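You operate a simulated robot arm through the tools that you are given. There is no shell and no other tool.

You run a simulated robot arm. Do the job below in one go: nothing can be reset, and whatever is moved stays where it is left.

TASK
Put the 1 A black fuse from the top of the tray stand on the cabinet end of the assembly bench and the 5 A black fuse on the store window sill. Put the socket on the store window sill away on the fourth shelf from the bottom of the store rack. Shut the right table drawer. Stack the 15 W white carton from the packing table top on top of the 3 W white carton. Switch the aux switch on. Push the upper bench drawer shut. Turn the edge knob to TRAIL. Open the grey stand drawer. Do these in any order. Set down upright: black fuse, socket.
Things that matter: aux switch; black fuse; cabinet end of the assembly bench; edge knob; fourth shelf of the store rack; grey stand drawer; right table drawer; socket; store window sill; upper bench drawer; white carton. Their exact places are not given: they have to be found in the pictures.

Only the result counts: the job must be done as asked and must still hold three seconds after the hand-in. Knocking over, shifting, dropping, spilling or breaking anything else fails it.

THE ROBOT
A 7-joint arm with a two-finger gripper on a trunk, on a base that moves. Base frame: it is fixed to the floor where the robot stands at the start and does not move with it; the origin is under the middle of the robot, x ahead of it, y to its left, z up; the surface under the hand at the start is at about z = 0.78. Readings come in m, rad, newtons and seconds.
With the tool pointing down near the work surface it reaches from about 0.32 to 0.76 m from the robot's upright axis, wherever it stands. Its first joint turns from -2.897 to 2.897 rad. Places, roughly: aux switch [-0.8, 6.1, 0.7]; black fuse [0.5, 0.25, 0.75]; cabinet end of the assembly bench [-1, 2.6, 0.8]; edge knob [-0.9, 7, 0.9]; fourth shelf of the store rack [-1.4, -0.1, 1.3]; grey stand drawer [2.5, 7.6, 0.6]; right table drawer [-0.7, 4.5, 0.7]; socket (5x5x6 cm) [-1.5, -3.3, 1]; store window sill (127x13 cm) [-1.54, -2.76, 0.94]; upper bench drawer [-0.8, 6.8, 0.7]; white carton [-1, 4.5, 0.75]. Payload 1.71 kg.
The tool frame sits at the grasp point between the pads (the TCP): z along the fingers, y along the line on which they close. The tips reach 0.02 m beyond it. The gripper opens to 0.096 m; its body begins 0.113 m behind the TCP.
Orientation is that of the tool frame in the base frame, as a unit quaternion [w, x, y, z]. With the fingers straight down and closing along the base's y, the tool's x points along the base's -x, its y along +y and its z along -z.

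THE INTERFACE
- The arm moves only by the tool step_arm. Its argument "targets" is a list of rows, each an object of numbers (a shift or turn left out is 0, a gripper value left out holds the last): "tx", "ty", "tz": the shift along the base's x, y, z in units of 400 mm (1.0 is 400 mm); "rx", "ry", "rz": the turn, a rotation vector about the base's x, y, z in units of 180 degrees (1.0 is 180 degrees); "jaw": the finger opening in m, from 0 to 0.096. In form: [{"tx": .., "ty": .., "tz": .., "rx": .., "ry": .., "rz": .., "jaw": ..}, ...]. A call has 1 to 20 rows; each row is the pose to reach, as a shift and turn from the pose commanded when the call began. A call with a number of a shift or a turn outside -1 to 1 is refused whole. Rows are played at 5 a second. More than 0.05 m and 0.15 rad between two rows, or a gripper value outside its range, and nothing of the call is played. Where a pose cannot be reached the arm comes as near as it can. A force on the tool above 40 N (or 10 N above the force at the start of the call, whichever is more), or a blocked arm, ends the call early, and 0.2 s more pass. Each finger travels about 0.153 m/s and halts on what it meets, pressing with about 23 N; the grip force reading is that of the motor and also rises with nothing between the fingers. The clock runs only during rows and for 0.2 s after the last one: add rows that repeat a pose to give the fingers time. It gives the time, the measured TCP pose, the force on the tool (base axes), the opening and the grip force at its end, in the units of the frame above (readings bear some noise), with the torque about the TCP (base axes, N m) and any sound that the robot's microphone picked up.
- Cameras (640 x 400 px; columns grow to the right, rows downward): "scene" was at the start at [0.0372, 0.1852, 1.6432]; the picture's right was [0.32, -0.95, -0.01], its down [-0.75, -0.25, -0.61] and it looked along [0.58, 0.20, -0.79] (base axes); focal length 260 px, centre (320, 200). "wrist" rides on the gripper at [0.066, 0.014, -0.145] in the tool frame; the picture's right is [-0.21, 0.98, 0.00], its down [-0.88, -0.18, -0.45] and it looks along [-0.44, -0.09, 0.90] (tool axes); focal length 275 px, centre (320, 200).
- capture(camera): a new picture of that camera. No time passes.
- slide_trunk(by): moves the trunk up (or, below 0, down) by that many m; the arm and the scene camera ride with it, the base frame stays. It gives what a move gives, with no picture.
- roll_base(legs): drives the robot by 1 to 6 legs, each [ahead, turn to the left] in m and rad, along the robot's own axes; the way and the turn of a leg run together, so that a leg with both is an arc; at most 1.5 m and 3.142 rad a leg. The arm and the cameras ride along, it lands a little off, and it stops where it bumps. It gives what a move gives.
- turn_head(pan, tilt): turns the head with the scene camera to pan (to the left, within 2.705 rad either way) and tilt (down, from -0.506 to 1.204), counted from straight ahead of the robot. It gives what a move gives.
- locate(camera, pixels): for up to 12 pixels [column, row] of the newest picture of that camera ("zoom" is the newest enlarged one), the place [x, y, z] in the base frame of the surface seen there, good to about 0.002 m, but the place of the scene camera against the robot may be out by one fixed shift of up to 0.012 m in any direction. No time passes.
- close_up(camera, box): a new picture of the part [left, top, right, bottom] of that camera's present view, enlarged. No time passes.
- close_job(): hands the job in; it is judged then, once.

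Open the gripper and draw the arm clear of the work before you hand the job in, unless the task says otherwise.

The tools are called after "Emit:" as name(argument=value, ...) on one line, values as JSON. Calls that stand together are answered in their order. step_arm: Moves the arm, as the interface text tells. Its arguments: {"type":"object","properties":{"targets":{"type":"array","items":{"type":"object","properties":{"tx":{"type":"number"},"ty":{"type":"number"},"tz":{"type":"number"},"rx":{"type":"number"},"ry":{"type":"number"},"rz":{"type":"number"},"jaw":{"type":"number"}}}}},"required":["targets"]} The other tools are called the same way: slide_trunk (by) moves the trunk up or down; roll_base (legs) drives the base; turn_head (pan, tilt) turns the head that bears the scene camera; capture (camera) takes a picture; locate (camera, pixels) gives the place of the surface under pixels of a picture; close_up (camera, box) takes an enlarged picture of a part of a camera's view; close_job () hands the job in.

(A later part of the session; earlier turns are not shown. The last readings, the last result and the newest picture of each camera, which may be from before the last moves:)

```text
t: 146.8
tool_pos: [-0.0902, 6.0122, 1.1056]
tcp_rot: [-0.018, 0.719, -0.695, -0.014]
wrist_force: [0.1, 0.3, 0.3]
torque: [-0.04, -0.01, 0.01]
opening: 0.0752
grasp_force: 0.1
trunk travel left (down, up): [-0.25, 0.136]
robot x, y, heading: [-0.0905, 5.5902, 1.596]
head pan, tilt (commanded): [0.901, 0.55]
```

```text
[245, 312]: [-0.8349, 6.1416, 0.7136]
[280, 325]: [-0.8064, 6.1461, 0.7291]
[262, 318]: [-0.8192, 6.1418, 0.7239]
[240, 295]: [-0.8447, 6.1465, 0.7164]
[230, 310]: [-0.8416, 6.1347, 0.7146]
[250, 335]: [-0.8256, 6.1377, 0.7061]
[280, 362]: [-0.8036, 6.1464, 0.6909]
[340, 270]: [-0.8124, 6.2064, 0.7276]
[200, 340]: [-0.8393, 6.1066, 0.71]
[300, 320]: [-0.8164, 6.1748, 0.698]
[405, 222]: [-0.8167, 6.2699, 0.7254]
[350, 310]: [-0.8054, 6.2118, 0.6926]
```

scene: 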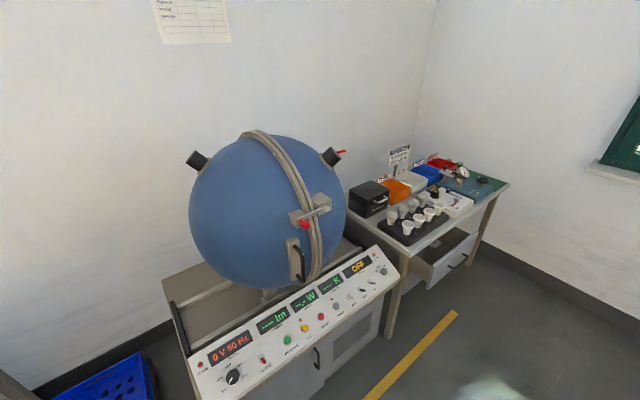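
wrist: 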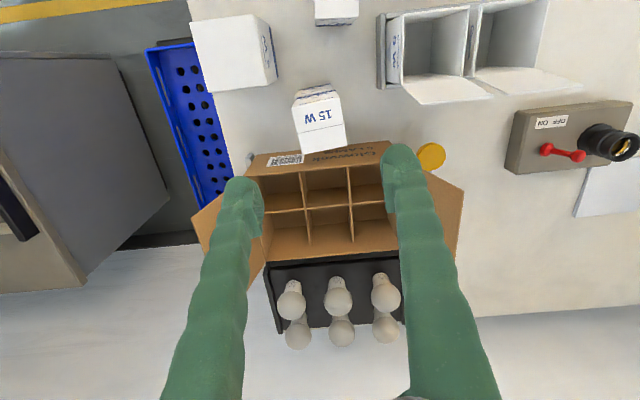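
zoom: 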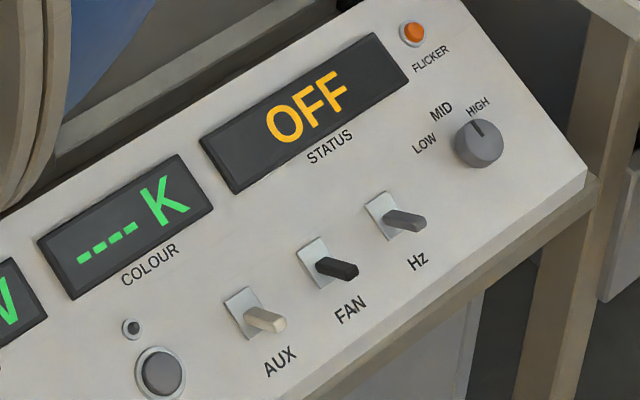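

AUX lever: base ≈(-0.833, 6.140, 0.714), tip ≈(-0.805, 6.143, 0.729), leaning down-slope; panel slopes ~30°. I drive in front of it and face the panel.

Emit:
roll_base(legs=[[0.55, 0], [0, 1.545]])

Emit:
turn_head(pan=0.0, tilt=0.75)

Emit:
capture(camera="scene")

Emit:
capture(camera="wrist")

```text
t: 154.7
tool_pos: [-0.5274, 6.1368, 1.1045]
tcp_rot: [-0.002, 1.0, 0.012, -0.022]
wrist_force: [-0.3, -0.1, 0.8]
torque: [0.0, 0.02, 0.02]
opening: 0.0749
grasp_force: 0.0
trunk travel left (down, up): [-0.25, 0.136]
robot x, y, heading: [-0.1022, 6.1341, -3.127]
head pan, tilt (commanded): [0.901, 0.55]
```

```text
t: 155.9
tool_pos: [-0.5097, 6.1358, 1.1105]
tcp_rot: [-0.002, 0.999, 0.012, -0.031]
wrist_force: [-0.4, -0.4, 0.0]
torque: [0.0, -0.01, 0.02]
opening: 0.075
grasp_force: 0.0
trunk travel left (down, up): [-0.25, 0.136]
robot x, y, heading: [-0.1027, 6.1383, -3.12]
head pan, tilt (commanded): [0.0, 0.75]
```

```text
taken
```

scene: 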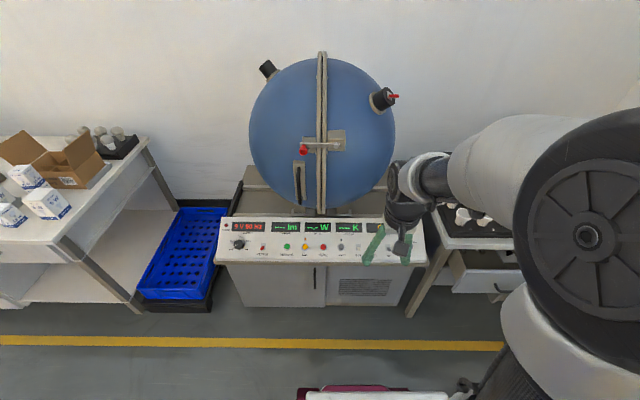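

```text
taken
```

wrist: 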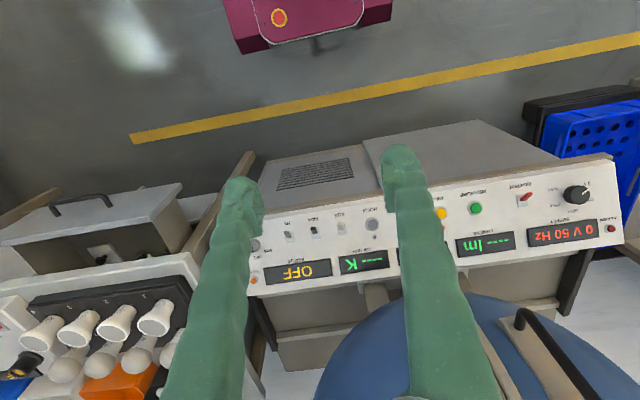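

The wrist view shows the three toggles at (288,232), (314,228), (342,226); AUX is the right-most. I check how far the sphere and latch protrude.

Emit:
locate(camera="scene", pixels=[[303, 150], [325, 147], [298, 185], [345, 180], [320, 200], [300, 165], [370, 170], [375, 225]])

Emit:
locate(camera="wrist", pixels=[[342, 222], [342, 230], [314, 230], [288, 233], [341, 215], [330, 250], [340, 204], [372, 224]])

Emit:
close_up(camera="wrist", box=[270, 200, 390, 275])

```text
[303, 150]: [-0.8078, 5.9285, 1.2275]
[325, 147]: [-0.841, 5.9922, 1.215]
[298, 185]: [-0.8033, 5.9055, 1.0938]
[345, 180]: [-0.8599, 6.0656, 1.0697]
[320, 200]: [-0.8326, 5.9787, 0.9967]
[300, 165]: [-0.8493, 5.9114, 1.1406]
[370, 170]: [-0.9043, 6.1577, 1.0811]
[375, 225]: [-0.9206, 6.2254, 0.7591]
```

```text
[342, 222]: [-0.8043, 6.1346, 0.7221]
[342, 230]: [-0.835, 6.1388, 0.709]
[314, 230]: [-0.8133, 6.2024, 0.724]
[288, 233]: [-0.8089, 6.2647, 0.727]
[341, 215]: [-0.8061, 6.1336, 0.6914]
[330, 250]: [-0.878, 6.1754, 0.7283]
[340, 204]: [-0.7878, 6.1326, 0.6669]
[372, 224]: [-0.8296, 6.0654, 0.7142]
```

```text
5.33 times, centred on (330, 238) of wrist
```

zoom: 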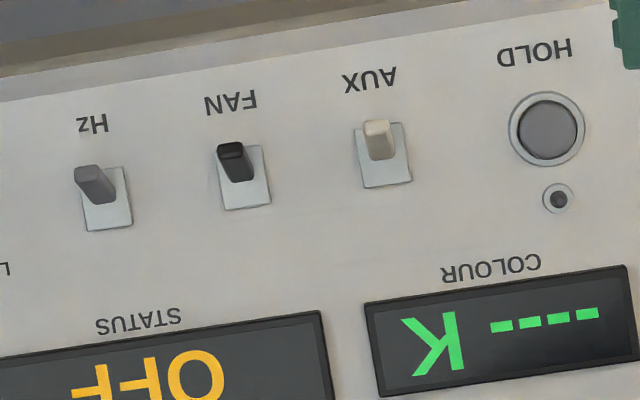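

Sphere surface lies near x≈-0.86…-0.90 above the panel, so I'll use a ~28° pitched tool perpendicular to the panel. First a short 0.1 m drive forward.

Emit:
roll_base(legs=[[0.1, 0]])

```text
t: 157.1
tool_pos: [-0.5807, 6.1343, 1.1235]
tcp_rot: [-0.002, 0.999, 0.012, -0.045]
wrist_force: [1.3, -0.1, 2.2]
torque: [0.0, 0.31, 0.0]
opening: 0.0749
grasp_force: 0.0
trunk travel left (down, up): [-0.25, 0.136]
robot x, y, heading: [-0.202, 6.1384, -3.127]
head pan, tilt (commanded): [0.0, 0.75]
```

Now I bring the closed fingers to a hover point in front of the AUX lever with the tool pitched to ~28°.

Emit:
step_arm(targets=[{"tx": -0.05, "ty": 0.001, "tz": -0.07, "ry": 0.014, "rz": -0.001, "jaw": 0.0}, {"tx": -0.1, "ty": 0.002, "tz": -0.15, "ry": 0.028, "rz": -0.002}, {"tx": -0.15, "ty": 0.003, "tz": -0.23, "ry": 0.042, "rz": -0.003}, {"tx": -0.2, "ty": 0.004, "tz": -0.31, "ry": 0.056, "rz": -0.004}, {"tx": -0.25, "ty": 0.005, "tz": -0.39, "ry": 0.07, "rz": -0.005}, {"tx": -0.3, "ty": 0.006, "tz": -0.47, "ry": 0.085, "rz": -0.006}, {"tx": -0.35, "ty": 0.007, "tz": -0.55, "ry": 0.1, "rz": -0.007}, {"tx": -0.4, "ty": 0.007, "tz": -0.63, "ry": 0.115, "rz": -0.0076}, {"tx": -0.436, "ty": 0.007, "tz": -0.7, "ry": 0.127, "rz": -0.0076}, {"tx": -0.436, "ty": 0.007, "tz": -0.734, "ry": 0.127, "rz": -0.0076}, {"tx": -0.436, "ty": 0.007, "tz": -0.734, "ry": 0.127, "rz": -0.0076}])

Emit:
capture(camera="wrist")

Emit:
capture(camera="scene")

```text
t: 159.5
tool_pos: [-0.7859, 6.1372, 0.817]
tcp_rot: [-0.005, 0.973, 0.0, -0.229]
wrist_force: [0.2, -0.7, -0.1]
torque: [0.0, 0.01, 0.0]
opening: 0.0002
grasp_force: 23.4
trunk travel left (down, up): [-0.25, 0.136]
robot x, y, heading: [-0.2019, 6.1336, -3.129]
head pan, tilt (commanded): [0.0, 0.75]
```

```text
taken
```

wrist: 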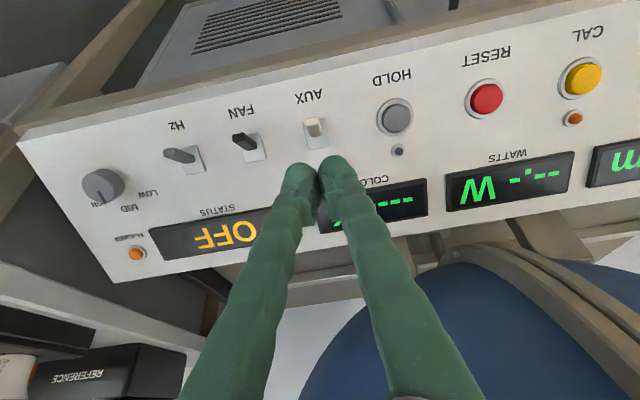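

```text
taken
```

scene: 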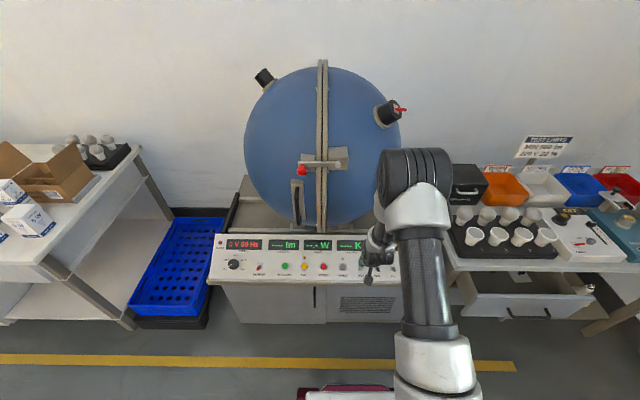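

The tool is above the AUX toggle at (316,127). I remeasure the lever and the panel plane from this closer view.

Emit:
locate(camera="wrist", pixels=[[313, 120], [315, 130], [316, 136], [317, 144], [305, 135], [328, 135], [345, 120], [290, 130], [310, 100], [345, 150], [240, 140], [300, 75]])

Emit:
close_up(camera="wrist", box=[270, 80, 366, 140])

```text
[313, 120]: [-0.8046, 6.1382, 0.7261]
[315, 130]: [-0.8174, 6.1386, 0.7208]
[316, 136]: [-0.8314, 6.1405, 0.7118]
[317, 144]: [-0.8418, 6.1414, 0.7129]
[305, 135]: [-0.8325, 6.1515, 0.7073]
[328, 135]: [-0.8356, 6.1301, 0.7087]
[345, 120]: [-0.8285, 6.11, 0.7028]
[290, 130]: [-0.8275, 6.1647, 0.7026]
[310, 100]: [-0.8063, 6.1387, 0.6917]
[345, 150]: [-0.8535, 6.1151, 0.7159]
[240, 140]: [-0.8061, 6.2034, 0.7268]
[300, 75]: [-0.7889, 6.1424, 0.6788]
```

```text
6.67 times, centred on (318, 110) of wrist
```

zoom: 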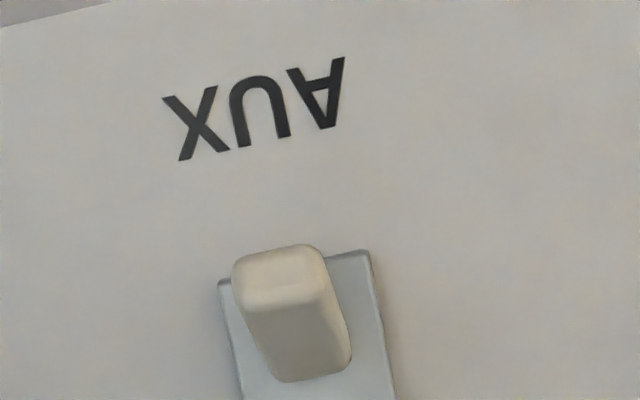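

Plane and lever are confirmed (lever tip (-0.805, 6.138, 0.726); plane slope 27°). I bring the fingertips down just in front (down-slope) of the lever.

Emit:
step_arm(targets=[{"tx": 0.06, "ty": 0.003, "tz": -0.005}, {"tx": 0.125, "ty": 0.003, "tz": -0.0175}, {"tx": 0.103, "ty": 0.003, "tz": -0.064}, {"tx": 0.08, "ty": 0.003, "tz": -0.111}, {"tx": 0.058, "ty": 0.003, "tz": -0.158}, {"tx": 0.036, "ty": 0.003, "tz": -0.205}, {"tx": 0.014, "ty": 0.003, "tz": -0.252}, {"tx": 0.014, "ty": 0.003, "tz": -0.252}])

Emit:
capture(camera="wrist")

```text
t: 161.3
tool_pos: [-0.7812, 6.1376, 0.7183]
tcp_rot: [-0.005, 0.974, -0.001, -0.227]
wrist_force: [0.7, 0.2, -0.4]
torque: [0.01, -0.02, -0.01]
opening: 0.0002
grasp_force: 23.1
trunk travel left (down, up): [-0.25, 0.136]
robot x, y, heading: [-0.2002, 6.1381, -3.129]
head pan, tilt (commanded): [0.0, 0.75]
```

```text
taken
```

wrist: 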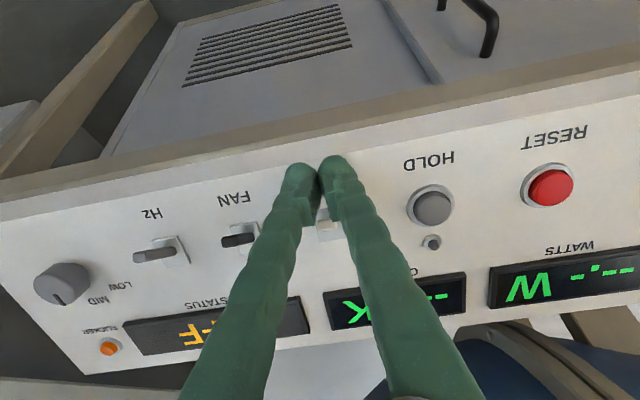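

The fingers are down-slope of the lever (visible at (327,225)). I push up-slope in small steps.

Emit:
step_arm(targets=[{"tx": -0.0111, "tz": 0.0057}, {"tx": -0.0222, "tz": 0.0114}, {"tx": -0.0333, "tz": 0.0171}, {"tx": -0.0444, "tz": 0.0228}, {"tx": -0.0555, "tz": 0.0285}, {"tx": -0.0666, "tz": 0.0342}, {"tx": -0.0777, "tz": 0.04}, {"tx": -0.0888, "tz": 0.0457}, {"tx": -0.0888, "tz": 0.0457}])

Emit:
capture(camera="wrist")

```text
t: 163.3
tool_pos: [-0.8142, 6.1393, 0.7344]
tcp_rot: [-0.004, 0.974, 0.0, -0.225]
wrist_force: [11.8, -1.3, -3.1]
torque: [0.02, -0.16, -0.03]
opening: 0.0062
grasp_force: 29.7
trunk travel left (down, up): [-0.25, 0.136]
robot x, y, heading: [-0.2022, 6.141, -3.126]
head pan, tilt (commanded): [0.0, 0.75]
```

```text
taken
```

wrist: 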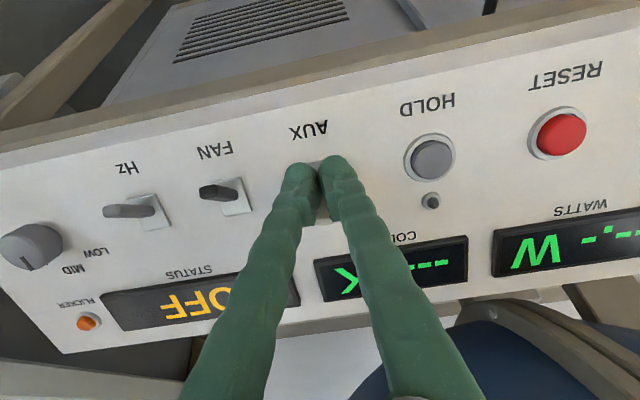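

11.8 N resists; the lever may be at its travel end or midway. I push a little further up-slope.

Emit:
step_arm(targets=[{"tx": -0.006, "tz": 0.003}, {"tx": -0.012, "tz": 0.006}, {"tx": -0.018, "tz": 0.009}, {"tx": -0.024, "tz": 0.012}, {"tx": -0.024, "tz": 0.012}])

Emit:
capture(camera="wrist")

```text
t: 164.2
tool_pos: [-0.8031, 6.1381, 0.7447]
tcp_rot: [-0.004, 0.974, 0.0, -0.225]
wrist_force: [0.4, -0.3, 0.3]
torque: [-0.01, 0.02, 0.02]
opening: 0.0001
grasp_force: 29.7
trunk travel left (down, up): [-0.25, 0.136]
robot x, y, heading: [-0.2022, 6.1342, -3.128]
head pan, tilt (commanded): [0.0, 0.75]
stopped in row 4: the force on the tool passed its limit at 42 N (the readings are from after the stop); the commanded pose is now the measured one
```

```text
taken
```

wrist: 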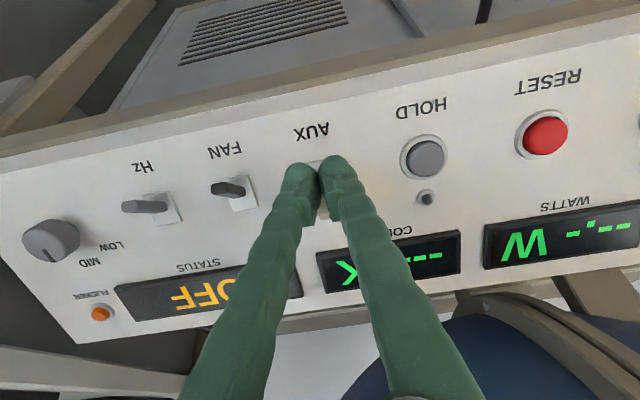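

Force limit tripped and the tool backed off. I withdraw along the tool axis and look at the lever.

Emit:
step_arm(targets=[{"tx": 0.03, "tz": 0.05}, {"tx": 0.07, "tz": 0.12}, {"tx": 0.1, "tz": 0.2}, {"tx": 0.12, "tz": 0.25}, {"tx": 0.12, "tz": 0.25}])

Emit:
close_up(camera="wrist", box=[130, 60, 450, 260])

```text
t: 165.4
tool_pos: [-0.7564, 6.1393, 0.8437]
tcp_rot: [-0.004, 0.974, -0.001, -0.225]
wrist_force: [-0.8, -0.2, -0.7]
torque: [-0.01, 0.01, 0.0]
opening: 0.0002
grasp_force: 29.6
trunk travel left (down, up): [-0.25, 0.136]
robot x, y, heading: [-0.2004, 6.1383, -3.13]
head pan, tilt (commanded): [0.0, 0.75]
```

```text
2.00 times, centred on (290, 160) of wrist
```

zoom: 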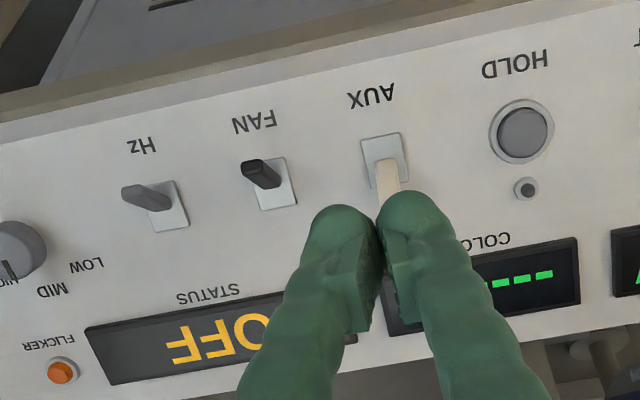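

The AUX lever now leans up-slope (its tip hides behind the finger at zoom (388,190)). I retract further to confirm its full throw.

Emit:
step_arm(targets=[{"tx": 0.08, "tz": 0.08}, {"tx": 0.16, "tz": 0.16, "ry": -0.02}, {"tx": 0.24, "tz": 0.24, "ry": -0.05}, {"tx": 0.32, "tz": 0.32, "ry": -0.08}, {"tx": 0.36, "tz": 0.42, "ry": -0.11}, {"tx": 0.36, "tz": 0.5, "ry": -0.14}, {"tx": 0.36, "tz": 0.55, "ry": -0.144}])

Emit:
capture(camera="wrist")

Emit:
turn_head(pan=0.0, tilt=0.75)

Emit:
capture(camera="scene")

```text
t: 167.0
tool_pos: [-0.6127, 6.1386, 1.0642]
tcp_rot: [-0.005, 1.0, 0.001, 0.0]
wrist_force: [0.8, 0.3, 0.0]
torque: [-0.02, 0.04, -0.01]
opening: 0.0002
grasp_force: 29.8
trunk travel left (down, up): [-0.25, 0.136]
robot x, y, heading: [-0.2008, 6.1348, -3.126]
head pan, tilt (commanded): [0.0, 0.75]
```

```text
taken
```

wrist: 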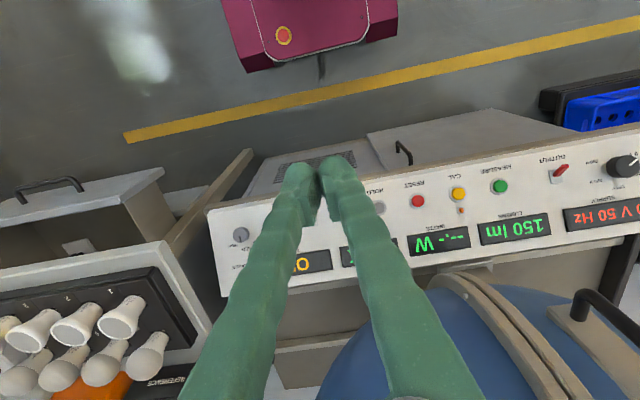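

```text
t: 167.6
tool_pos: [-0.6126, 6.139, 1.0633]
tcp_rot: [-0.005, 1.0, 0.001, 0.0]
wrist_force: [0.5, -0.5, 0.2]
torque: [-0.01, -0.03, 0.0]
opening: 0.0
grasp_force: 29.1
trunk travel left (down, up): [-0.25, 0.136]
robot x, y, heading: [-0.2016, 6.1362, -3.126]
head pan, tilt (commanded): [0.0, 0.75]
```

```text
taken
```

scene: 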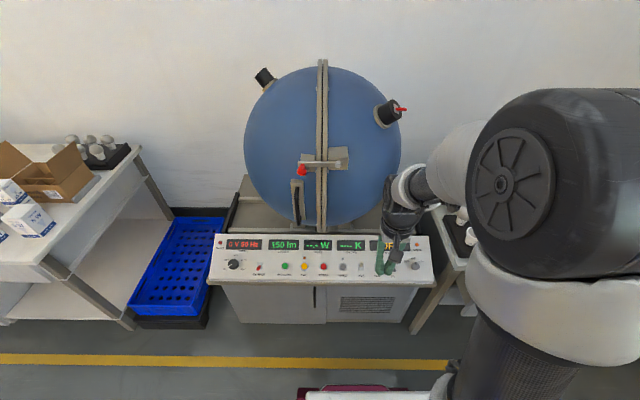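

The display now shows "150 lm", so AUX is on. Next I drive to the bench with the open drawer and edge knob.

Emit:
roll_base(legs=[[-0.12, 0], [0, -1.586], [0.68, 0], [0, 1.571]])

Emit:
turn_head(pan=0.1, tilt=0.8)

Emit:
capture(camera="scene")

Emit:
capture(camera="wrist")

```text
t: 181.6
tool_pos: [-0.4896, 6.8591, 1.0645]
tcp_rot: [-0.005, 1.0, -0.029, 0.0]
wrist_force: [0.9, 0.2, -0.4]
torque: [0.0, 0.0, -0.01]
opening: 0.0001
grasp_force: 29.3
trunk travel left (down, up): [-0.25, 0.136]
robot x, y, heading: [-0.0813, 6.8309, 3.1]
head pan, tilt (commanded): [0.0, 0.75]
```

```text
t: 182.2
tool_pos: [-0.4733, 6.858, 1.072]
tcp_rot: [-0.005, 1.0, -0.029, -0.008]
wrist_force: [0.1, -0.2, -0.5]
torque: [0.01, 0.02, 0.0]
opening: 0.0
grasp_force: 29.7
trunk travel left (down, up): [-0.25, 0.136]
robot x, y, heading: [-0.0799, 6.8355, 3.096]
head pan, tilt (commanded): [0.099, 0.799]
```

```text
taken
```

scene: 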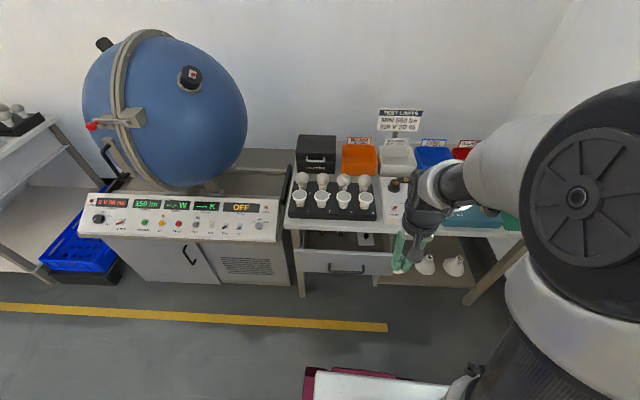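

```text
taken
```

wrist: 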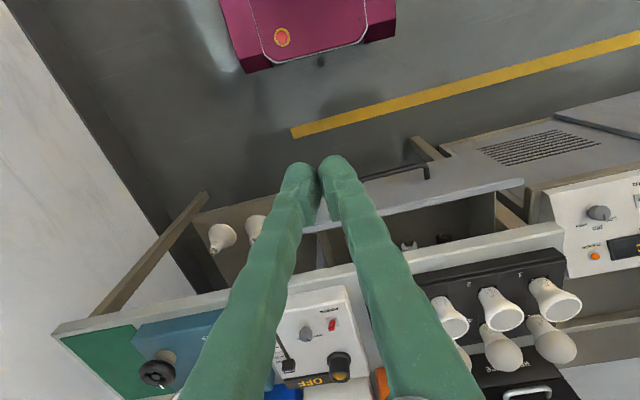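

The open upper drawer's front is at (345,260) in the scene view. I locate its panel, handle and the closed reference.

Emit:
locate(camera="scene", pixels=[[310, 258], [345, 256], [380, 262], [330, 268], [345, 270], [300, 262], [390, 255], [365, 255], [340, 228], [290, 225], [400, 232]])

Emit:
close_up(camera="scene", box=[270, 170, 470, 300])

Emit:
locate(camera="wrist", pixels=[[400, 205], [500, 185], [390, 175], [430, 170], [365, 180], [500, 235], [300, 290], [450, 180]])

```text
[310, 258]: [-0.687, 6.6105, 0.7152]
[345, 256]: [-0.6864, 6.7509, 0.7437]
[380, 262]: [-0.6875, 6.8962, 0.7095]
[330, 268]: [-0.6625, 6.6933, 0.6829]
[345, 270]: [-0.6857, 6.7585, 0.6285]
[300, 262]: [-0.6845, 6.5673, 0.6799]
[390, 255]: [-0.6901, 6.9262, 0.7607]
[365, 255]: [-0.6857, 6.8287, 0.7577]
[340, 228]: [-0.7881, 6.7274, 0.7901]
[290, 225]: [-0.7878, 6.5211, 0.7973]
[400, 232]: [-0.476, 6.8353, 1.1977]
```

```text
3.08 times, centred on (370, 235) of scene
```

zoom: 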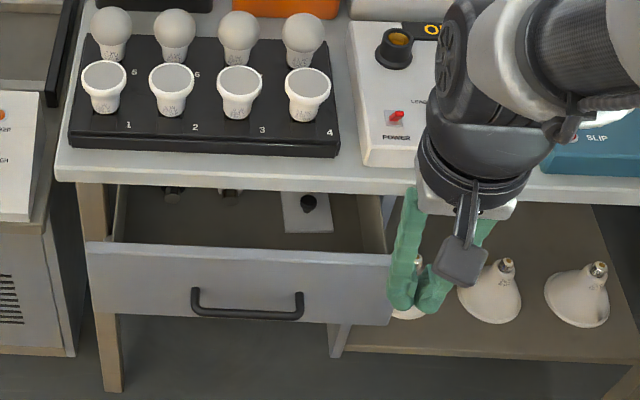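

```text
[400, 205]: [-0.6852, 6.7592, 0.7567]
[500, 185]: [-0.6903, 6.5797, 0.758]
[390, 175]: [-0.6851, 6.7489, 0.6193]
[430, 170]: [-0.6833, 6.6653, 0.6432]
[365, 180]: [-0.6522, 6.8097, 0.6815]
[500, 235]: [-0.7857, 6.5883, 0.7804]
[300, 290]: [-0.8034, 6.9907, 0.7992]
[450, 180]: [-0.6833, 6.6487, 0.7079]
```

Drawer panel at x≈-0.686 (y 6.56–6.93, z 0.61–0.765), handle at z≈0.68. I bring the closed fingers, pitched ~27°, in front of the panel's upper middle.

Emit:
step_arm(targets=[{"tx": -0.035, "ty": -0.031, "tz": -0.075, "ry": 0.016, "rz": 0.002}, {"tx": -0.07, "ty": -0.062, "tz": -0.15, "ry": 0.032, "rz": 0.004}, {"tx": -0.105, "ty": -0.093, "tz": -0.225, "ry": 0.048, "rz": 0.006}, {"tx": -0.14, "ty": -0.124, "tz": -0.3, "ry": 0.064, "rz": 0.008}, {"tx": -0.175, "ty": -0.155, "tz": -0.375, "ry": 0.08, "rz": 0.01}, {"tx": -0.21, "ty": -0.187, "tz": -0.45, "ry": 0.096, "rz": 0.012}, {"tx": -0.245, "ty": -0.218, "tz": -0.525, "ry": 0.112, "rz": 0.014}, {"tx": -0.28, "ty": -0.25, "tz": -0.6, "ry": 0.128, "rz": 0.016}, {"tx": -0.3175, "ty": -0.2825, "tz": -0.68, "ry": 0.145, "rz": 0.0185}, {"tx": -0.3175, "ty": -0.2825, "tz": -0.68, "ry": 0.145, "rz": 0.0185}])

Emit:
capture(camera="wrist")

```text
t: 184.4
tool_pos: [-0.6037, 6.7459, 0.8001]
tcp_rot: [0.003, 0.972, 0.0, -0.234]
wrist_force: [0.1, 0.6, 0.0]
torque: [0.03, 0.02, 0.0]
opening: 0.0001
grasp_force: 29.3
trunk travel left (down, up): [-0.25, 0.136]
robot x, y, heading: [-0.0827, 6.8298, 3.101]
head pan, tilt (commanded): [0.099, 0.799]
```

```text
taken
```

wrist: 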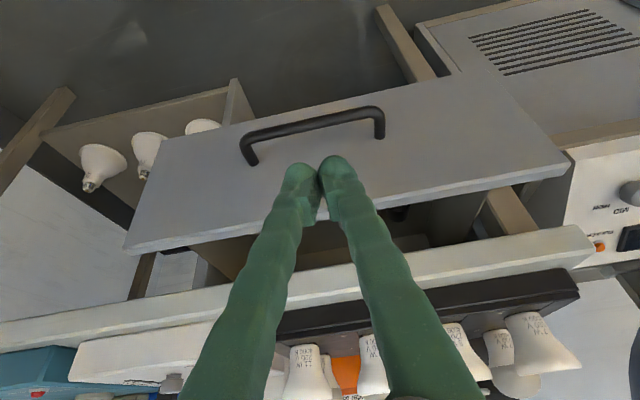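

Fingers are aligned with the panel above the handle. I lower to z≈0.738 and push the drawer in.

Emit:
step_arm(targets=[{"tx": -0.01, "tz": -0.08}, {"tx": -0.02, "tz": -0.155}, {"tx": -0.07, "tz": -0.155}, {"tx": -0.12, "tz": -0.155}, {"tx": -0.17, "tz": -0.155}, {"tx": -0.22, "tz": -0.155}, {"tx": -0.27, "tz": -0.155}, {"tx": -0.32, "tz": -0.155}, {"tx": -0.36, "tz": -0.155}, {"tx": -0.39, "tz": -0.155}, {"tx": -0.41, "tz": -0.155}, {"tx": -0.425, "tz": -0.155}, {"tx": -0.44, "tz": -0.155}])

Emit:
capture(camera="wrist")

Emit:
capture(camera="scene")

```text
t: 187.2
tool_pos: [-0.7776, 6.7434, 0.7373]
tcp_rot: [0.002, 0.972, 0.0, -0.233]
wrist_force: [0.2, 0.3, 0.3]
torque: [0.0, -0.01, -0.03]
opening: 0.0
grasp_force: 29.4
trunk travel left (down, up): [-0.25, 0.136]
robot x, y, heading: [-0.0814, 6.8393, 3.103]
head pan, tilt (commanded): [0.099, 0.799]
```

```text
taken
```

wrist: 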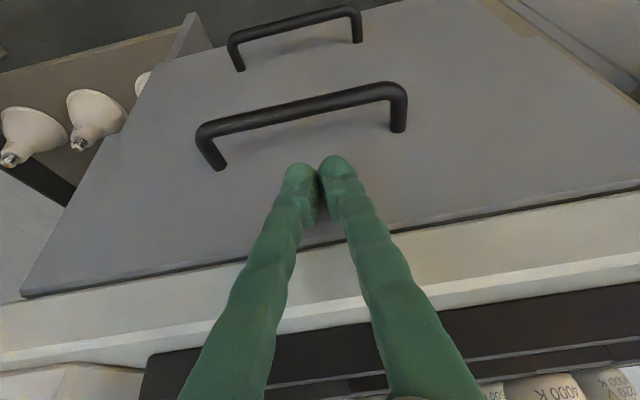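

```text
taken
```

scene: 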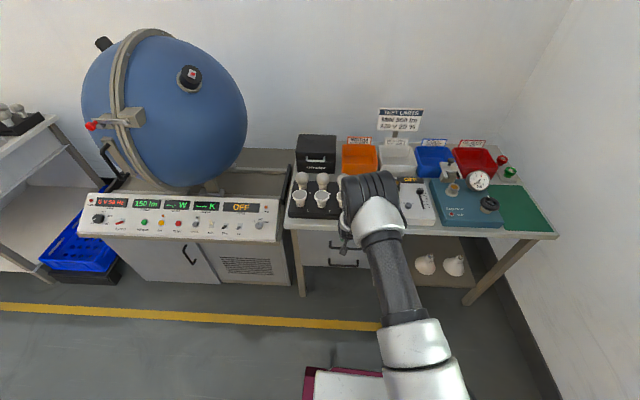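

The drawer has moved in with no residual force. I compare the upper panel's x with the lower drawer's.

Emit:
locate(camera="wrist", pixels=[[180, 200], [450, 150], [250, 230], [330, 60], [200, 90], [420, 40], [500, 200], [100, 290], [560, 250], [220, 320], [440, 60], [560, 150]])

Emit:
close_up(camera="scene", box=[270, 200, 400, 290])

```text
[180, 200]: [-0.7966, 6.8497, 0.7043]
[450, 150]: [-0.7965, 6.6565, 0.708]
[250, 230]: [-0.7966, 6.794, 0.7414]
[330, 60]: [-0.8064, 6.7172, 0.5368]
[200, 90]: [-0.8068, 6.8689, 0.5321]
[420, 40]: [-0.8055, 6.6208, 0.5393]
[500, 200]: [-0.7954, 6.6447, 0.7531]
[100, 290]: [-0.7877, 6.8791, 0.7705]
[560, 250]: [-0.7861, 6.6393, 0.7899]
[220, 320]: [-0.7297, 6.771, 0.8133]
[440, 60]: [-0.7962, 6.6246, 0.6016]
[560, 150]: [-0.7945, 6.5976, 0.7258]
```

```text
4.44 times, centred on (335, 245) of scene
```

zoom: 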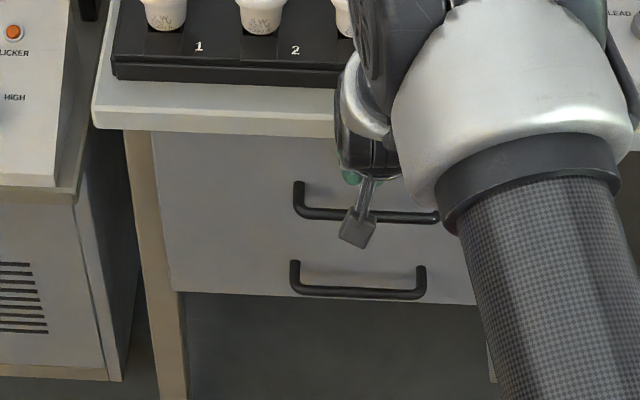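

The upper panel is at x=-0.7965 while the closed lower drawer is at -0.806. I push about 1–2 cm more.

Emit:
step_arm(targets=[{"tx": -0.01}, {"tx": -0.02}, {"tx": -0.03}, {"tx": -0.04}, {"tx": -0.05}, {"tx": -0.055}, {"tx": -0.055}])

Emit:
capture(camera="wrist")

Emit:
locate(camera="wrist", pixels=[[180, 200], [450, 150], [250, 230], [330, 60], [200, 90], [420, 40]])

```text
t: 189.0
tool_pos: [-0.7888, 6.7443, 0.7364]
tcp_rot: [0.001, 0.974, 0.001, -0.226]
wrist_force: [24.2, -1.1, 16.5]
torque: [0.03, -0.74, 0.0]
opening: 0.006
grasp_force: 29.2
trunk travel left (down, up): [-0.25, 0.136]
robot x, y, heading: [-0.0746, 6.8358, 3.097]
head pan, tilt (commanded): [0.099, 0.799]
stopped in row 7: the force on the tool passed its limit at 40 N (the readings are from after the stop); the commanded pose is now the measured one
```

```text
taken
```

wrist: 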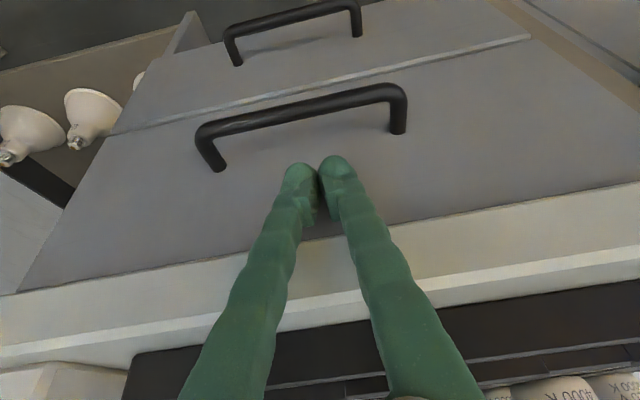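

```text
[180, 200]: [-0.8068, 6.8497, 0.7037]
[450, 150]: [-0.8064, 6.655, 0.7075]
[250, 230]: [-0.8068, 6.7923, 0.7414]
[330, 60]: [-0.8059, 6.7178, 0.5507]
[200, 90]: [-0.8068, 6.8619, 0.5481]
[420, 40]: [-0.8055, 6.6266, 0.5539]
```

The upper drawer is now flush (x≈-0.807 vs -0.806). I retract the arm and look at the white device with the edge knob.

Emit:
step_arm(targets=[{"tx": 0.05}, {"tx": 0.15}, {"tx": 0.25}, {"tx": 0.35, "tz": 0.05, "ry": -0.02}, {"tx": 0.4, "tz": 0.15, "ry": -0.05}, {"tx": 0.4, "tz": 0.27, "ry": -0.08}, {"tx": 0.4, "tz": 0.39, "ry": -0.11}, {"tx": 0.4, "tz": 0.5, "ry": -0.145}, {"tx": 0.4, "tz": 0.6, "ry": -0.145}, {"tx": 0.4, "tz": 0.7, "ry": -0.145}, {"tx": 0.4, "tz": 0.8, "ry": -0.145}])

Emit:
turn_head(pan=-0.05, tilt=0.7)

Emit:
capture(camera="scene")

Emit:
capture(camera="wrist")

```text
t: 191.4
tool_pos: [-0.6271, 6.7452, 1.06]
tcp_rot: [0.001, 1.0, 0.0, -0.005]
wrist_force: [0.1, -0.4, 0.1]
torque: [0.0, 0.01, -0.01]
opening: 0.0
grasp_force: 29.4
trunk travel left (down, up): [-0.25, 0.136]
robot x, y, heading: [-0.0801, 6.833, 3.106]
head pan, tilt (commanded): [0.099, 0.799]
```

```text
t: 192.1
tool_pos: [-0.6277, 6.745, 1.0572]
tcp_rot: [0.001, 1.0, 0.001, -0.005]
wrist_force: [0.5, -0.6, -0.5]
torque: [0.02, 0.0, -0.01]
opening: 0.0
grasp_force: 29.9
trunk travel left (down, up): [-0.25, 0.136]
robot x, y, heading: [-0.0801, 6.8359, 3.1]
head pan, tilt (commanded): [-0.051, 0.7]
```

```text
taken
```

scene: 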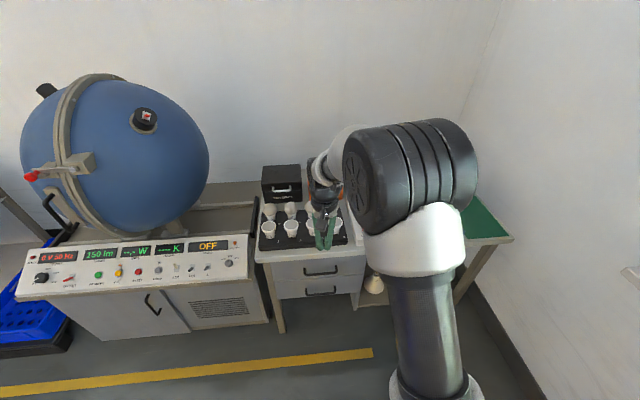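

```text
taken
```

wrist: 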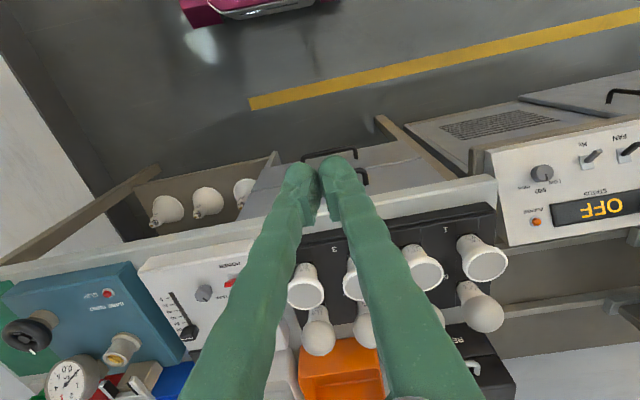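

The device with a silver knob is at (204,293) in the wrist view. I move the tool over in that direction for a better look.

Emit:
step_arm(targets=[{"tx": -0.04, "ty": 0.1}, {"tx": -0.08, "ty": 0.2}, {"tx": -0.12, "ty": 0.3}, {"tx": -0.16, "ty": 0.4}, {"tx": -0.2, "ty": 0.5}, {"tx": -0.24, "ty": 0.6}, {"tx": -0.24, "ty": 0.62}])

Emit:
capture(camera="wrist")

Emit:
turn_head(pan=-0.15, tilt=0.7)

Emit:
capture(camera="scene")

```text
t: 193.7
tool_pos: [-0.7221, 6.9944, 1.0588]
tcp_rot: [0.001, 1.0, -0.001, -0.006]
wrist_force: [0.0, -0.9, 0.2]
torque: [0.0, 0.0, 0.0]
opening: 0.0
grasp_force: 29.2
trunk travel left (down, up): [-0.25, 0.136]
robot x, y, heading: [-0.0758, 6.837, 3.101]
head pan, tilt (commanded): [-0.051, 0.7]
```

```text
taken
```

wrist: 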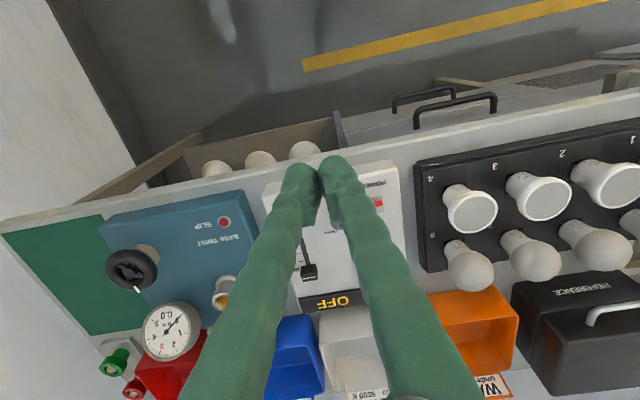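

```text
t: 194.4
tool_pos: [-0.7223, 6.9938, 1.0565]
tcp_rot: [0.002, 1.0, 0.0, -0.004]
wrist_force: [0.6, -0.3, 0.0]
torque: [0.01, 0.01, -0.04]
opening: 0.0001
grasp_force: 29.0
trunk travel left (down, up): [-0.25, 0.136]
robot x, y, heading: [-0.0784, 6.8385, 3.096]
head pan, tilt (commanded): [-0.15, 0.7]
```

```text
taken
```

scene: 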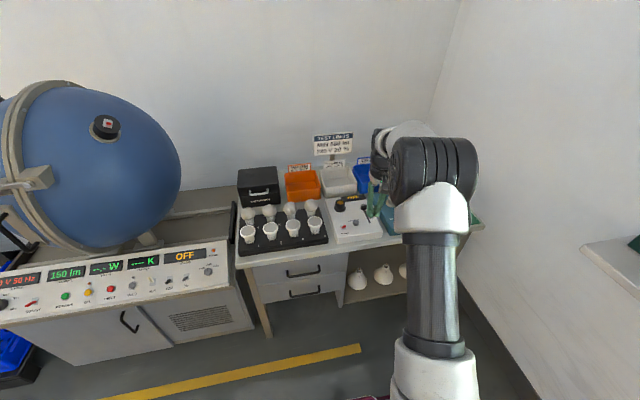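

The device is hidden behind the closed fingers. I open the jaw to see its panel between them.

Emit:
step_arm(targets=[{"tx": -0.05, "jaw": 0.096}, {"tx": -0.1, "jaw": 0.096}, {"tx": -0.1, "jaw": 0.096}, {"tx": -0.1}])

Emit:
capture(camera="wrist")

Emit:
close_up(camera="scene", box=[320, 170, 420, 250])

```text
t: 195.4
tool_pos: [-0.7639, 6.9946, 1.056]
tcp_rot: [0.0, 1.0, 0.0, -0.004]
wrist_force: [-0.3, -0.6, -0.5]
torque: [0.0, 0.01, 0.0]
opening: 0.096
grasp_force: 0.1
trunk travel left (down, up): [-0.25, 0.136]
robot x, y, heading: [-0.0833, 6.8372, 3.102]
head pan, tilt (commanded): [-0.15, 0.7]
```

```text
taken
```

wrist: 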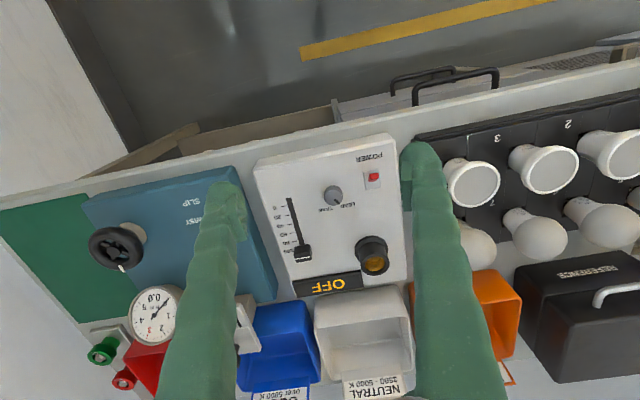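

```text
5.00 times, centred on (370, 210) of scene
```

zoom: 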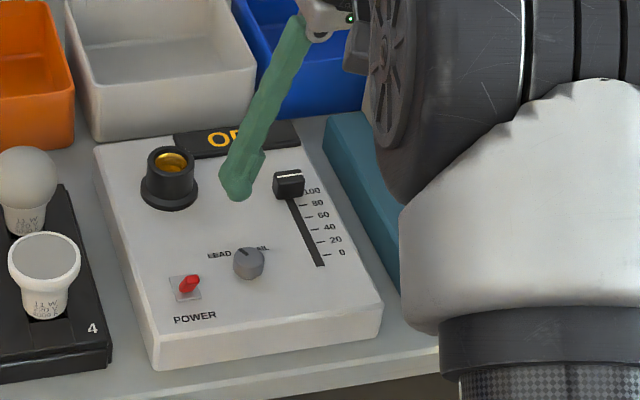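

The silver knob with LEAD / TRAIL labels is at (333,195) in the wrist view. I zoom on it.

Emit:
close_up(camera="wrist", box=[300, 165, 380, 225])

Emit:
locate(camera="zoom", pixels=[[260, 190], [250, 150], [310, 240], [200, 260], [400, 300], [240, 230], [290, 180], [225, 180], [440, 200], [150, 100]])

```text
6.67 times, centred on (340, 195) of wrist
```

zoom: 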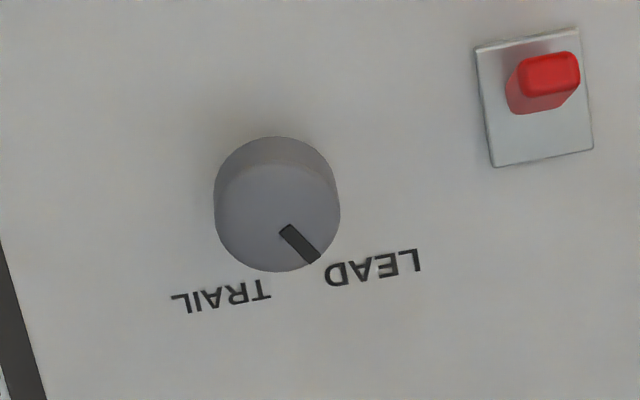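

```text
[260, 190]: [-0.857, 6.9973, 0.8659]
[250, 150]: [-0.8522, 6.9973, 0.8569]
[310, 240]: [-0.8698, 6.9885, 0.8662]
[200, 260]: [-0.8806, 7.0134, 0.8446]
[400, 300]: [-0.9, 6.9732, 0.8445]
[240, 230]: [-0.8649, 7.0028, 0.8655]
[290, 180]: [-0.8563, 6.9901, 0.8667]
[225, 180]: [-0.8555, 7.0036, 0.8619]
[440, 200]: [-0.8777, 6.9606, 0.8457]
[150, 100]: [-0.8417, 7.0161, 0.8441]
```

The pointer currently aims at LEAD (upper-left seen from the robot), TRAIL is at the upper-right. I locate label positions and the knob centre to compute the angle.

Emit:
locate(camera="zoom", pixels=[[276, 214], [220, 297], [372, 268], [268, 292], [178, 302], [328, 274], [420, 262], [216, 210], [337, 210], [285, 230], [316, 257], [278, 268]])

```text
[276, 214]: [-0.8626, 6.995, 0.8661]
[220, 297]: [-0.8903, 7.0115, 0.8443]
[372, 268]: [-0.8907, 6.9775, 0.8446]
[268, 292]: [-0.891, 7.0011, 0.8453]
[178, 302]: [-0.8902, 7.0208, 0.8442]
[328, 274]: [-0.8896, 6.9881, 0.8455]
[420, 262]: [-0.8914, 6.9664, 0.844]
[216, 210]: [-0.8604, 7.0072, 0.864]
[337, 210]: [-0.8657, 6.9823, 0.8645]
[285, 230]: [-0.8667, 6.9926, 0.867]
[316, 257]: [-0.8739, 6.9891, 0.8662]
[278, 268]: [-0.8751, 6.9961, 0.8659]
```

Knob centre is (-0.8626, 6.995), radius 0.0125, top z=0.866; pointer must turn -60° about z (clockwise from above). I check the nearby power switch and slider positions.

Emit:
locate(camera="zoom", pixels=[[548, 70], [520, 105], [480, 60], [495, 160], [590, 140], [10, 300], [35, 390]])

Emit:
locate(camera="wrist", pixels=[[302, 252], [291, 200], [297, 230], [372, 180], [372, 250], [262, 180], [400, 170], [330, 284], [355, 245]])

```text
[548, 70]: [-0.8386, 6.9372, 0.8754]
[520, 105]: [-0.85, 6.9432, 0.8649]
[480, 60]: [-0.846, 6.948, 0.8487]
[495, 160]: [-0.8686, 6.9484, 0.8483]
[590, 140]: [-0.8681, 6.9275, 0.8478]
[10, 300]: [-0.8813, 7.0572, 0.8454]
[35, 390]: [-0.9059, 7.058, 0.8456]
```

```text
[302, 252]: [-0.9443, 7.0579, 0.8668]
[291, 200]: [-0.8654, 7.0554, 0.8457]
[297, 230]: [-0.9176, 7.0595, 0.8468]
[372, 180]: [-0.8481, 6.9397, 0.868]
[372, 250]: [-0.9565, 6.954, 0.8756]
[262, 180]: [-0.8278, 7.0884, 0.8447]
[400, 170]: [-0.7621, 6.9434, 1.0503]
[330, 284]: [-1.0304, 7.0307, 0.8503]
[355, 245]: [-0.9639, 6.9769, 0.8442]
```

Fingers gripping the knob will clear the power switch. The knob is out of comfortable reach (r≈0.80), so I pull the tool back 0.17 m and drive forward about 0.17 m.

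Emit:
step_arm(targets=[{"tx": 0.1}, {"tx": 0.2}, {"tx": 0.3}, {"tx": 0.4}])

Emit:
roll_base(legs=[[0.09, 0], [0.08, 0]])

Emit:
capture(camera="wrist")

```text
t: 196.4
tool_pos: [-0.6028, 6.9933, 1.0604]
tcp_rot: [0.001, 1.0, 0.0, -0.005]
wrist_force: [0.2, 0.5, -0.8]
torque: [0.01, 0.05, -0.01]
opening: 0.096
grasp_force: 0.0
trunk travel left (down, up): [-0.25, 0.136]
robot x, y, heading: [-0.0822, 6.8387, 3.1]
head pan, tilt (commanded): [-0.15, 0.7]
```

```text
t: 198.2
tool_pos: [-0.7574, 7.0017, 1.0667]
tcp_rot: [0.001, 1.0, -0.001, -0.011]
wrist_force: [-1.5, 0.0, -0.4]
torque: [-0.04, -0.12, 0.03]
opening: 0.0959
grasp_force: 0.0
trunk travel left (down, up): [-0.25, 0.136]
robot x, y, heading: [-0.2427, 6.8451, 3.101]
head pan, tilt (commanded): [-0.15, 0.7]
```

```text
taken
```

wrist: 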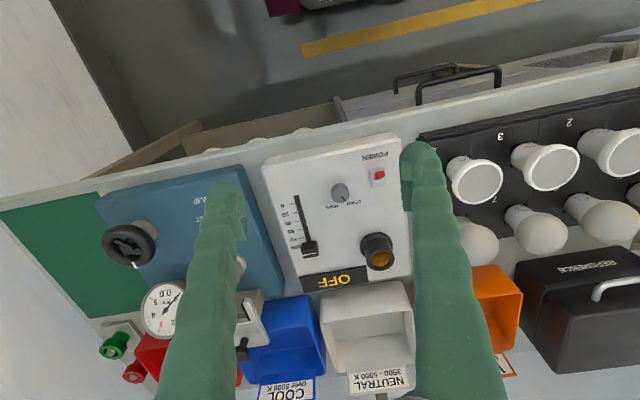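

Now I move above the knob with the jaw narrowed to 0.045 and re-measure.

Emit:
step_arm(targets=[{"tx": -0.07, "ty": -0.004, "tz": -0.05, "ry": -0.002, "jaw": 0.06}, {"tx": -0.14, "ty": -0.008, "tz": -0.1, "ry": -0.004, "jaw": 0.045}, {"tx": -0.2, "ty": -0.012, "tz": -0.16, "ry": -0.006}, {"tx": -0.263, "ty": -0.017, "tz": -0.22, "ry": -0.007}, {"tx": -0.263, "ty": -0.017, "tz": -0.25, "ry": -0.007}, {"tx": -0.263, "ty": -0.017, "tz": -0.25, "ry": -0.007}])

Emit:
capture(camera="wrist")

```text
t: 199.6
tool_pos: [-0.8841, 6.9981, 0.9574]
tcp_rot: [0.001, 1.0, -0.002, 0.009]
wrist_force: [0.5, 0.1, -0.2]
torque: [0.03, 0.06, -0.02]
opening: 0.045
grasp_force: 0.1
trunk travel left (down, up): [-0.25, 0.136]
robot x, y, heading: [-0.25, 6.8436, 3.096]
head pan, tilt (commanded): [-0.15, 0.7]
```

```text
taken
```

wrist: 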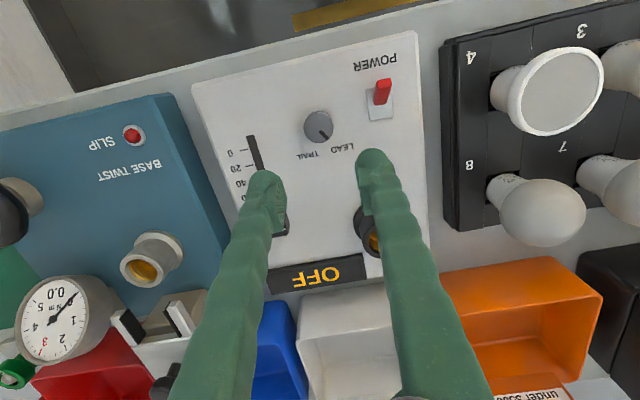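

I re-measure the knob's top edges from this view (knob at (318,127)).

Emit:
close_up(camera="wrist", box=[270, 90, 366, 165])

Emit:
locate(camera="wrist", pixels=[[318, 128], [306, 130], [331, 125], [320, 140], [316, 114], [380, 95], [270, 175]])

```text
5.33 times, centred on (318, 128) of wrist
```

zoom: 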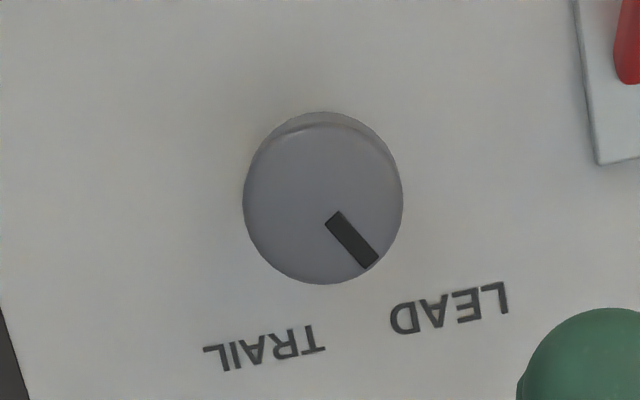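

```text
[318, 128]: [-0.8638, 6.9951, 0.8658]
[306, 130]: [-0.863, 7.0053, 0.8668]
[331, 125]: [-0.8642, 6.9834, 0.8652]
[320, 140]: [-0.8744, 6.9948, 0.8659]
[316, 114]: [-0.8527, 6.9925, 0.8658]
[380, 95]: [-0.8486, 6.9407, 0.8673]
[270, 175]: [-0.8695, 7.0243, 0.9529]
```

Knob centre is (-0.864, 6.9945). I centre the tool over it and descend to TCP z≈0.871.

Emit:
step_arm(targets=[{"tx": 0.025, "ty": -0.005, "ry": 0.003}, {"tx": 0.05, "ty": -0.009, "tz": -0.02, "ry": 0.0057}, {"tx": 0.05, "ty": -0.009, "tz": -0.06, "ry": 0.0057}, {"tx": 0.05, "ty": -0.009, "tz": -0.1, "ry": 0.0057}, {"tx": 0.05, "ty": -0.009, "tz": -0.14, "ry": 0.0057}, {"tx": 0.05, "ty": -0.009, "tz": -0.18, "ry": 0.0057}, {"tx": 0.05, "ty": -0.009, "tz": -0.205, "ry": 0.0057}, {"tx": 0.05, "ty": -0.009, "tz": -0.216, "ry": 0.0057}, {"tx": 0.05, "ty": -0.009, "tz": -0.216, "ry": 0.0057}])

Emit:
capture(camera="wrist")

```text
t: 201.6
tool_pos: [-0.8644, 6.9935, 0.8685]
tcp_rot: [0.001, 1.0, -0.001, 0.001]
wrist_force: [0.5, 0.9, 0.1]
torque: [0.02, -0.03, -0.02]
opening: 0.0448
grasp_force: 0.1
trunk travel left (down, up): [-0.25, 0.136]
robot x, y, heading: [-0.2461, 6.8447, 3.097]
head pan, tilt (commanded): [-0.15, 0.7]
```

```text
taken
```

wrist: 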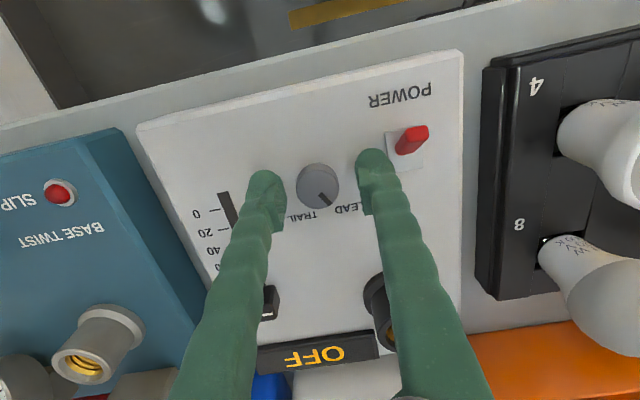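

The knob at (318,185) is between the fingers. I close on it.

Emit:
step_arm(targets=[{"jaw": 0.03}, {"jaw": 0.02}, {"jaw": 0.015}, {"jaw": 0.015}])

```text
t: 202.6
tool_pos: [-0.864, 6.9947, 0.8699]
tcp_rot: [0.001, 1.0, -0.002, 0.001]
wrist_force: [-0.1, 9.1, -0.9]
torque: [0.15, 0.01, -0.01]
opening: 0.0248
grasp_force: 34.7
trunk travel left (down, up): [-0.25, 0.136]
robot x, y, heading: [-0.2481, 6.8421, 3.097]
head pan, tilt (commanded): [-0.15, 0.7]
```

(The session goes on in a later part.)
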